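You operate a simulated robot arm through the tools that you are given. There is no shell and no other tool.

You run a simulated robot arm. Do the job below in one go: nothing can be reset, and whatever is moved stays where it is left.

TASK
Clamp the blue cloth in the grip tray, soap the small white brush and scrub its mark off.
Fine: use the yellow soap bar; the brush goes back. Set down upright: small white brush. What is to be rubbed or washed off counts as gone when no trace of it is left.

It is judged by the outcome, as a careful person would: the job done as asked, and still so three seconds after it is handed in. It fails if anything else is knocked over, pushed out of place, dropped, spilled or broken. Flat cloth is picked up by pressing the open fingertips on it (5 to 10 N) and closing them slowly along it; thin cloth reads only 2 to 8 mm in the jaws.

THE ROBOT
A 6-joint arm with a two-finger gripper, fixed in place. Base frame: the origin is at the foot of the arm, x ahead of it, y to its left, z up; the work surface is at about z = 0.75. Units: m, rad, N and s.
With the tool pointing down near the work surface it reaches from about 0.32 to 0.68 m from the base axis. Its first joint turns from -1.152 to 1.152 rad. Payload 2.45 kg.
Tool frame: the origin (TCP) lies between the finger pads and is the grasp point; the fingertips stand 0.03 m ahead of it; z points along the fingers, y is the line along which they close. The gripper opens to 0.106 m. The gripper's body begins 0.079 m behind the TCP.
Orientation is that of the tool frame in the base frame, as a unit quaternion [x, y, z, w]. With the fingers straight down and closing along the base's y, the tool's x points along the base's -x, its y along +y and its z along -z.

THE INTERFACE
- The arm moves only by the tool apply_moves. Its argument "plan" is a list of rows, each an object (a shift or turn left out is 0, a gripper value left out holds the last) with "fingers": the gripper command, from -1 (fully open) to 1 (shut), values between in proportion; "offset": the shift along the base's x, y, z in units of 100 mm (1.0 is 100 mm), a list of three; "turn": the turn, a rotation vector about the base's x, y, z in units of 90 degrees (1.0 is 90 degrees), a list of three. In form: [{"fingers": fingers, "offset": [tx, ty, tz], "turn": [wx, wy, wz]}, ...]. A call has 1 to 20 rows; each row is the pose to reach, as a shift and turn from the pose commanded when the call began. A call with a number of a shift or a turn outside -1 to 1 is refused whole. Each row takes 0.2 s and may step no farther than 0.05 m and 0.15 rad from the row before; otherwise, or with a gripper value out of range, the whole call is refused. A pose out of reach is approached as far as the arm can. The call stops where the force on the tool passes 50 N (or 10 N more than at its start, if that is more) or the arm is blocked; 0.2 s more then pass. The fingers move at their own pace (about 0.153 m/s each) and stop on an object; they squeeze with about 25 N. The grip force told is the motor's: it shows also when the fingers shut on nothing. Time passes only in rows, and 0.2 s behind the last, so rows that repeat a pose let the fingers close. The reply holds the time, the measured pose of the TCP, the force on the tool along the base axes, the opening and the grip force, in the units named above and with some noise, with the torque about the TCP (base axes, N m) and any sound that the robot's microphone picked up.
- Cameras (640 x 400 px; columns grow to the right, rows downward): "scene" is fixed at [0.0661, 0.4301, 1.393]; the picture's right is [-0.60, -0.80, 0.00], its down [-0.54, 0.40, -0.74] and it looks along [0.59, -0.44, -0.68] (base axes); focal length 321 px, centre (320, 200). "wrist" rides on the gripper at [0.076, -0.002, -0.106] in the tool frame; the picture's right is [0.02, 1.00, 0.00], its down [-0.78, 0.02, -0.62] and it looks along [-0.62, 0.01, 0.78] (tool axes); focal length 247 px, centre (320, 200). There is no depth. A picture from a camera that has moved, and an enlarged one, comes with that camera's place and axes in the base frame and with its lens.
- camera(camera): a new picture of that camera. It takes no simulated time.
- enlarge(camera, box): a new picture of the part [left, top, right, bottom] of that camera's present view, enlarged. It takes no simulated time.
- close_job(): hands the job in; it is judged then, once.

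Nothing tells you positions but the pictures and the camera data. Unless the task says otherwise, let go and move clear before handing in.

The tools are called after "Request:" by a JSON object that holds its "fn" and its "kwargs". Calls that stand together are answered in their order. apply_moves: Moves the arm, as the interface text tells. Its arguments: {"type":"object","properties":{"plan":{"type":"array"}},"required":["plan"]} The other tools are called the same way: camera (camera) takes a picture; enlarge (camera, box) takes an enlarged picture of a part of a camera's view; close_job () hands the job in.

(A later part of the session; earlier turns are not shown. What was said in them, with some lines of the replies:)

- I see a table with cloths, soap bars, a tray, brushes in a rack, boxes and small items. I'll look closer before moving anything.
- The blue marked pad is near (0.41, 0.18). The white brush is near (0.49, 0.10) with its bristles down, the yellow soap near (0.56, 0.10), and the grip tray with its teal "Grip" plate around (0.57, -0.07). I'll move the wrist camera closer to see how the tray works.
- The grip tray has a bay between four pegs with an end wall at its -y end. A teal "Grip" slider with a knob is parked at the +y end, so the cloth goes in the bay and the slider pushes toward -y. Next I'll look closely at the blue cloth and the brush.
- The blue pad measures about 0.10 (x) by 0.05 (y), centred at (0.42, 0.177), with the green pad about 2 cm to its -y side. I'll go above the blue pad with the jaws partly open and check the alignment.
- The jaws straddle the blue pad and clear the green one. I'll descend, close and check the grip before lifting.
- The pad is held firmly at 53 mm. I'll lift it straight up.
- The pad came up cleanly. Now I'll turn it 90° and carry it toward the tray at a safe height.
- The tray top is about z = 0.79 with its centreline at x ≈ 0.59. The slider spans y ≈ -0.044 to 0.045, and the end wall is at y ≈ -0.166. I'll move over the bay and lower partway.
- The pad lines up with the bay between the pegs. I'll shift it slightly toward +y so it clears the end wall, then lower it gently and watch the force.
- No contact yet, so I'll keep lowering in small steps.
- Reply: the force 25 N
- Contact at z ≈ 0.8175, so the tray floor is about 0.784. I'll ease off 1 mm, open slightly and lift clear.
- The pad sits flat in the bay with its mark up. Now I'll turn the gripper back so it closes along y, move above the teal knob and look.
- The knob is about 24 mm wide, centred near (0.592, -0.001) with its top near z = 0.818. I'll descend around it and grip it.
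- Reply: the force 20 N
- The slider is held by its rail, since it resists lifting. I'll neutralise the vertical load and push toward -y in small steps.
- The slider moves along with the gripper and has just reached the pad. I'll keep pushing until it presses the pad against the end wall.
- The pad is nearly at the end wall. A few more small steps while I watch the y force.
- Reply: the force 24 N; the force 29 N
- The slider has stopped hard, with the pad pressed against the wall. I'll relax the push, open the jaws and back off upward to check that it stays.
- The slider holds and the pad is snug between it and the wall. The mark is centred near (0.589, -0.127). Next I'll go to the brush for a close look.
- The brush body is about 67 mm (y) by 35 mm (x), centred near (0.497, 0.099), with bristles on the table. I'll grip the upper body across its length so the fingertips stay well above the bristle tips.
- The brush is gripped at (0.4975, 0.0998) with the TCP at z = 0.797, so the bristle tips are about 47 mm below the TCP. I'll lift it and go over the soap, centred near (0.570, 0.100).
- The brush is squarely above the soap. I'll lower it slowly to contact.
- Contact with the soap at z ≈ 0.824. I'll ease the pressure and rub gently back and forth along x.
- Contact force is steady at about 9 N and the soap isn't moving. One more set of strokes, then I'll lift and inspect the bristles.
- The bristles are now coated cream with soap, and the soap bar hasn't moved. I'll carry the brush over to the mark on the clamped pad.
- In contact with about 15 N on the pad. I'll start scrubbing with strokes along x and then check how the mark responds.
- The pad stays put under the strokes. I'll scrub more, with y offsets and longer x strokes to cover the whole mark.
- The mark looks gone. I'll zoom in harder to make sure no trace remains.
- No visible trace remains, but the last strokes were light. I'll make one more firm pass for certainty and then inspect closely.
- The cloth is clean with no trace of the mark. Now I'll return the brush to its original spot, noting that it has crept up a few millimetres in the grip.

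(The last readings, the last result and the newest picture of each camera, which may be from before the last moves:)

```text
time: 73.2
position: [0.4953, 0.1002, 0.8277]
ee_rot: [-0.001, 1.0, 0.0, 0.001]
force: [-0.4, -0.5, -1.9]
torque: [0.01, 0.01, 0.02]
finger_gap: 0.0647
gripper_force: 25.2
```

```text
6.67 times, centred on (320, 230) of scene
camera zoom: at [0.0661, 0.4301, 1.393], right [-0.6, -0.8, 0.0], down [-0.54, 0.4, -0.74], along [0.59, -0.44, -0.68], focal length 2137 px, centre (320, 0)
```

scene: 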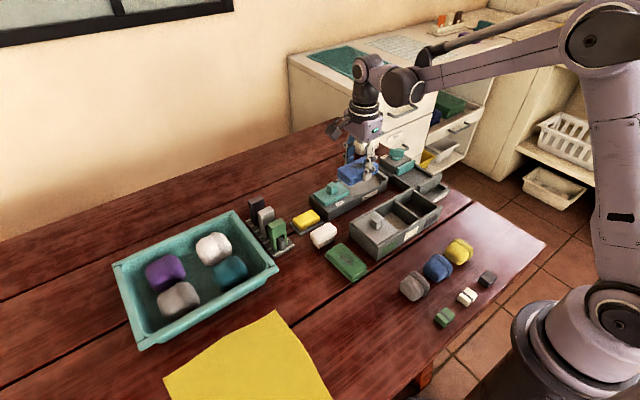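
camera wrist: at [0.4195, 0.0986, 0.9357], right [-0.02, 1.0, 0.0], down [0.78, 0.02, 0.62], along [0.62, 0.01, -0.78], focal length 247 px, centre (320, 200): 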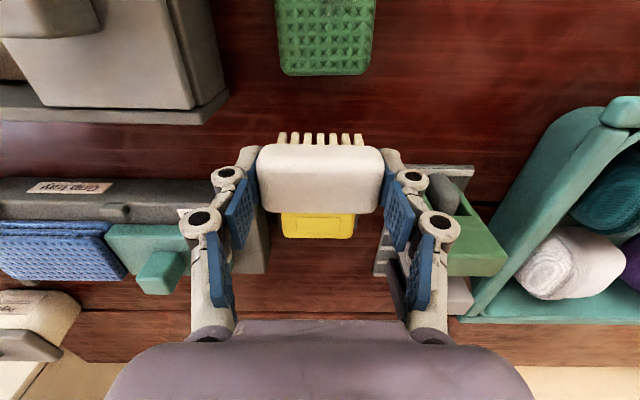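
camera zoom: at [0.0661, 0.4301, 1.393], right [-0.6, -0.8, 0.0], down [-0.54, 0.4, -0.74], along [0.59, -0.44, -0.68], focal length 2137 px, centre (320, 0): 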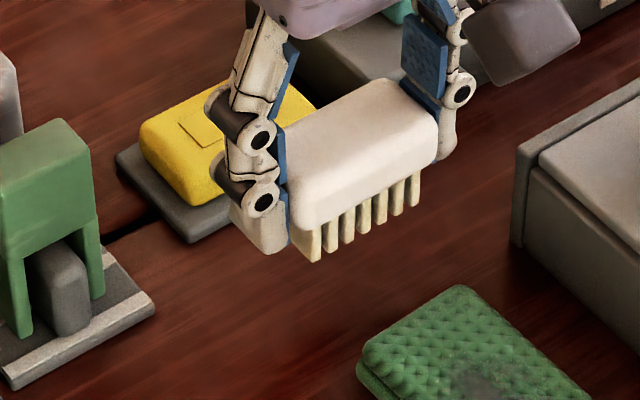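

Request:
{"fn": "apply_moves", "kwargs": {"plan": [{"offset": [0, 0, -0.2]}, {"offset": [0, 0, -0.3]}, {"offset": [0, 0, -0.33]}]}}

Request:
{"fn": "apply_moves", "kwargs": {"plan": [{"offset": [0, 0, -0.01]}, {"offset": [0, 0, -0.015]}]}}

```text
time: 74.0
position: [0.4963, 0.1004, 0.7975]
ee_rot: [0.0, 1.0, 0.0, 0.001]
force: [-0.5, 0.6, -0.9]
torque: [-0.04, 0.04, 0.01]
finger_gap: 0.0645
gripper_force: 24.8
```

```text
time: 74.6
position: [0.4965, 0.0996, 0.7957]
ee_rot: [0.0, 1.0, -0.001, 0.001]
force: [-0.5, 0.3, 0.8]
torque: [-0.01, 0.01, 0.05]
finger_gap: 0.0646
gripper_force: 24.9
```

Request:
{"fn": "apply_moves", "kwargs": {"plan": [{"offset": [0, 0, -0.01]}, {"offset": [0, 0, -0.015]}]}}

Request:
{"fn": "apply_moves", "kwargs": {"plan": [{"offset": [0, 0, -0.01]}, {"offset": [0, 0, -0.015]}]}}

Request:
{"fn": "enlarge", "kwargs": {"camera": "scene", "box": [280, 200, 360, 260]}}

```text
time: 75.2
position: [0.4961, 0.0991, 0.794]
ee_rot: [0.0, 1.0, 0.001, 0.0]
force: [2.0, 0.1, 0.1]
torque: [-0.03, -0.03, -0.03]
finger_gap: 0.0644
gripper_force: 24.9
```

```text
time: 75.8
position: [0.496, 0.0988, 0.7931]
ee_rot: [0.0, 1.0, 0.0, 0.001]
force: [0.3, -0.5, -0.9]
torque: [-0.05, 0.0, 0.0]
finger_gap: 0.0646
gripper_force: 24.8
```

```text
6.67 times, centred on (320, 230) of scene
camera zoom: at [0.0661, 0.4301, 1.393], right [-0.6, -0.8, 0.0], down [-0.54, 0.4, -0.74], along [0.59, -0.44, -0.68], focal length 2137 px, centre (320, 0)
```

zoom: 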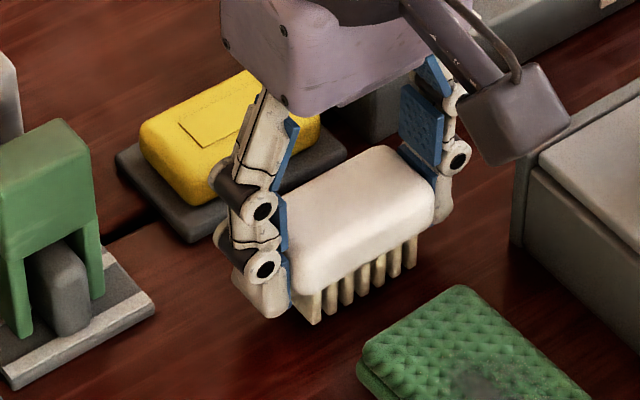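

Request:
{"fn": "apply_moves", "kwargs": {"plan": [{"offset": [0, 0, -0.008]}, {"offset": [0, 0, -0.012]}]}}

Request:
{"fn": "apply_moves", "kwargs": {"plan": [{"offset": [0, 0, -0.008]}, {"offset": [0, 0, -0.012]}]}}

```text
time: 76.4
position: [0.4961, 0.1004, 0.7903]
ee_rot: [0.0, 1.0, 0.0, 0.001]
force: [-0.3, -0.6, 0.0]
torque: [0.03, 0.0, -0.01]
finger_gap: 0.0645
gripper_force: 24.9
```

```text
time: 77.0
position: [0.4962, 0.0997, 0.7896]
ee_rot: [0.0, 1.0, 0.0, 0.0]
force: [1.2, 0.4, 3.0]
torque: [-0.02, 0.0, 0.0]
finger_gap: 0.0646
gripper_force: 25.2
```

Contact with the table. I'll seat the brush lightly, open slowly and rise.

Request:
{"fn": "apply_moves", "kwargs": {"plan": [{"fingers": 0.1, "offset": [0, 0, -0.006]}, {"fingers": -0.25, "offset": [0, 0, -0.003]}, {"fingers": -0.35, "offset": [0, 0, -0.003]}, {"fingers": -0.5, "offset": [0, 0, 0]}, {"fingers": -0.6, "offset": [0, 0, 0.0]}, {"fingers": -0.6, "offset": [0, 0, 0.2]}, {"fingers": -0.6, "offset": [0, 0, 0.6]}, {"fingers": -0.6, "offset": [0, 0, 1.0]}]}}

Request:
{"fn": "enlarge", "kwargs": {"camera": "scene", "box": [280, 200, 360, 260]}}

Request:
{"fn": "camera", "kwargs": {"camera": "wrist"}}

```text
time: 78.8
position: [0.4956, 0.0999, 0.8898]
ee_rot: [-0.001, 1.0, 0.0, 0.0]
force: [0.0, -1.0, 0.0]
torque: [-0.04, 0.0, 0.04]
finger_gap: 0.0848
gripper_force: 0.1
```

```text
6.67 times, centred on (320, 230) of scene
camera zoom: at [0.0661, 0.4301, 1.393], right [-0.6, -0.8, 0.0], down [-0.54, 0.4, -0.74], along [0.59, -0.44, -0.68], focal length 2137 px, centre (320, 0)
```

zoom: 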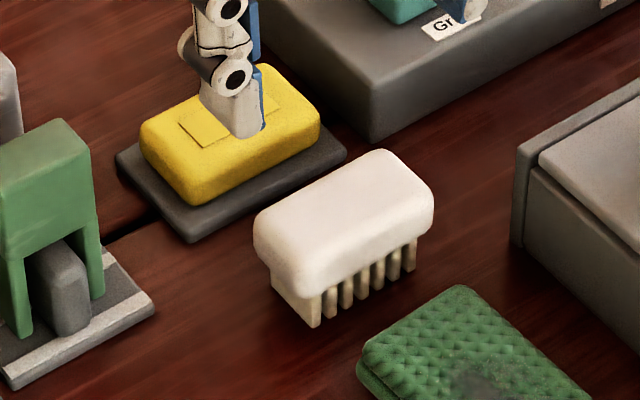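

```text
taken
camera wrist: at [0.4195, 0.0984, 0.9963], right [-0.02, 1.0, 0.0], down [0.78, 0.02, 0.62], along [0.62, 0.01, -0.78], focal length 247 px, centre (320, 200)
```

wrist: 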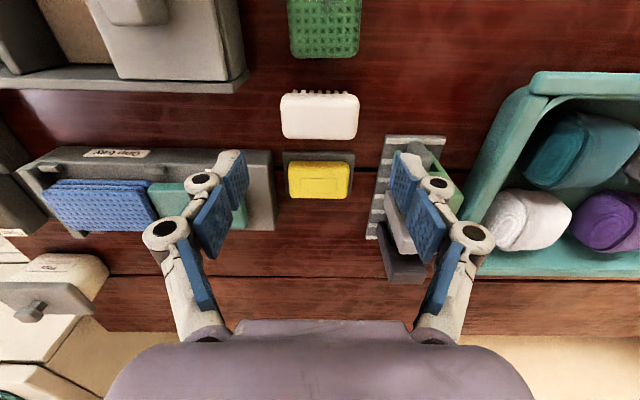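

The brush stands upright in its original spot. I'll raise the arm clear and check everything.

Request:
{"fn": "apply_moves", "kwargs": {"plan": [{"offset": [-0.2, 0, 0.4]}, {"offset": [-0.5, 0, 0.8]}, {"offset": [-0.8, 0, 1.0]}, {"offset": [-1.0, 0, 1.0]}]}}

Request:
{"fn": "camera", "kwargs": {"camera": "scene"}}

Request:
{"fn": "enlarge", "kwargs": {"camera": "scene", "box": [330, 140, 410, 210]}}

Request:
{"fn": "camera", "kwargs": {"camera": "wrist"}}

```text
time: 79.8
position: [0.395, 0.1007, 0.9908]
ee_rot: [-0.001, 1.0, 0.0, 0.002]
force: [-0.6, 0.7, 0.3]
torque: [-0.01, 0.0, -0.02]
finger_gap: 0.0848
gripper_force: 0.1
```

```text
taken
```

scene: 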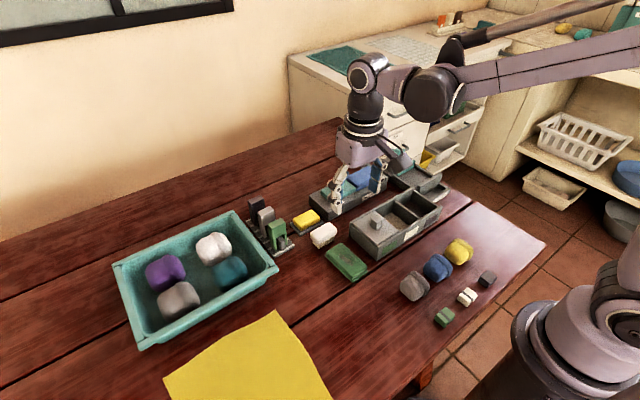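

```text
5.71 times, centred on (370, 175) of scene
camera zoom: at [0.0661, 0.4301, 1.393], right [-0.6, -0.8, 0.0], down [-0.54, 0.4, -0.74], along [0.59, -0.44, -0.68], focal length 1832 px, centre (34, 343)
```

zoom: 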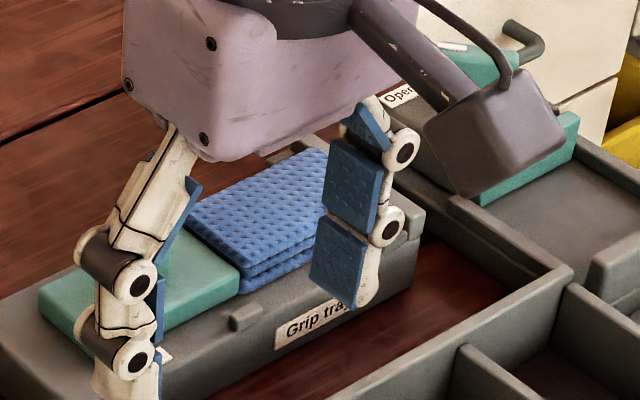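

```text
taken
camera wrist: at [0.3191, 0.0983, 1.0972], right [-0.02, 1.0, 0.0], down [0.78, 0.02, 0.62], along [0.62, 0.01, -0.78], focal length 247 px, centre (320, 200)
```

wrist: 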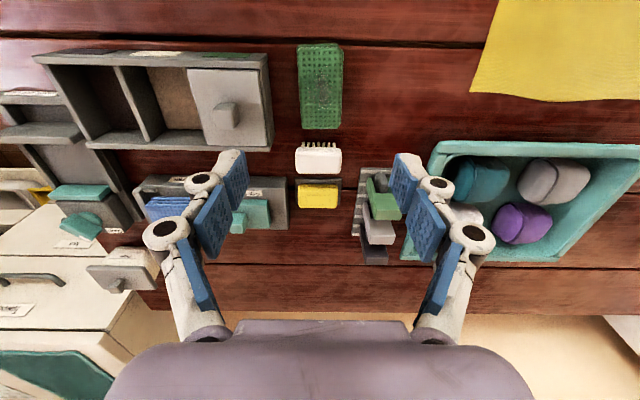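

Request:
{"fn": "apply_moves", "kwargs": {"plan": [{"offset": [0, 0.2, 0.4]}, {"offset": [0, 0.4, 0.8]}, {"offset": [-0.2, 0.6, 1.0]}]}}

Request:
{"fn": "enlarge", "kwargs": {"camera": "scene", "box": [320, 140, 410, 210]}}

Request:
{"fn": "enlarge", "kwargs": {"camera": "wrist", "box": [80, 100, 360, 280]}}

```text
time: 80.6
position: [0.3756, 0.1591, 1.091]
ee_rot: [0.001, 1.0, -0.001, 0.001]
force: [0.1, 0.1, 0.3]
torque: [0.04, -0.02, -0.01]
finger_gap: 0.0847
gripper_force: 0.0
```

```text
5.71 times, centred on (365, 175) of scene
camera zoom: at [0.0661, 0.4301, 1.393], right [-0.6, -0.8, 0.0], down [-0.54, 0.4, -0.74], along [0.59, -0.44, -0.68], focal length 1832 px, centre (63, 343)
```

zoom: 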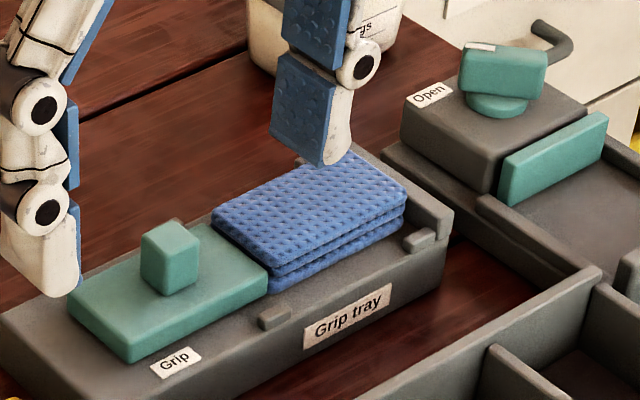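

```text
2.22 times, centred on (220, 190) of wrist
camera zoom: at [0.2996, 0.158, 1.1974], right [-0.02, 1.0, 0.0], down [0.78, 0.02, 0.62], along [0.62, 0.01, -0.78], focal length 549 px, centre (542, 222)
```

zoom: 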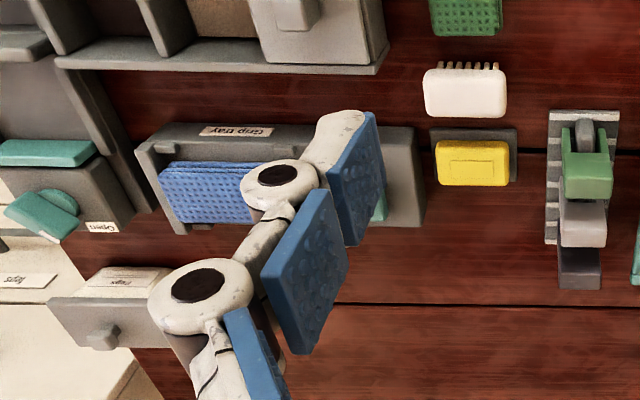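

The blue cloth is clamped in the grip tray with its mark gone, and the brush is upright in its original place. The soap and everything else are undisturbed and the arm is clear, so I'm handing in.

Request:
{"fn": "close_job", "kwargs": {}}

```text
The job is handed in.
```

The blue cloth is clamped in the grip tray and its mark is scrubbed off. Close-up views from both cameras show no trace of the mark.

- **Clamp:** the cloth lies flat in the tray bay, pressed between the teal slider and the end wall. It stayed put through the scrubbing and after I let go of the slider.
- **Soaping:** I rubbed the bristles on the yellow soap bar until they turned cream. The bar did not move on its dish.
- **Brush:** it is back where it started, standing upright on its bristles.

Nothing else looked moved in the last pictures. The gripper was empty and clear of everything when I handed the job in.
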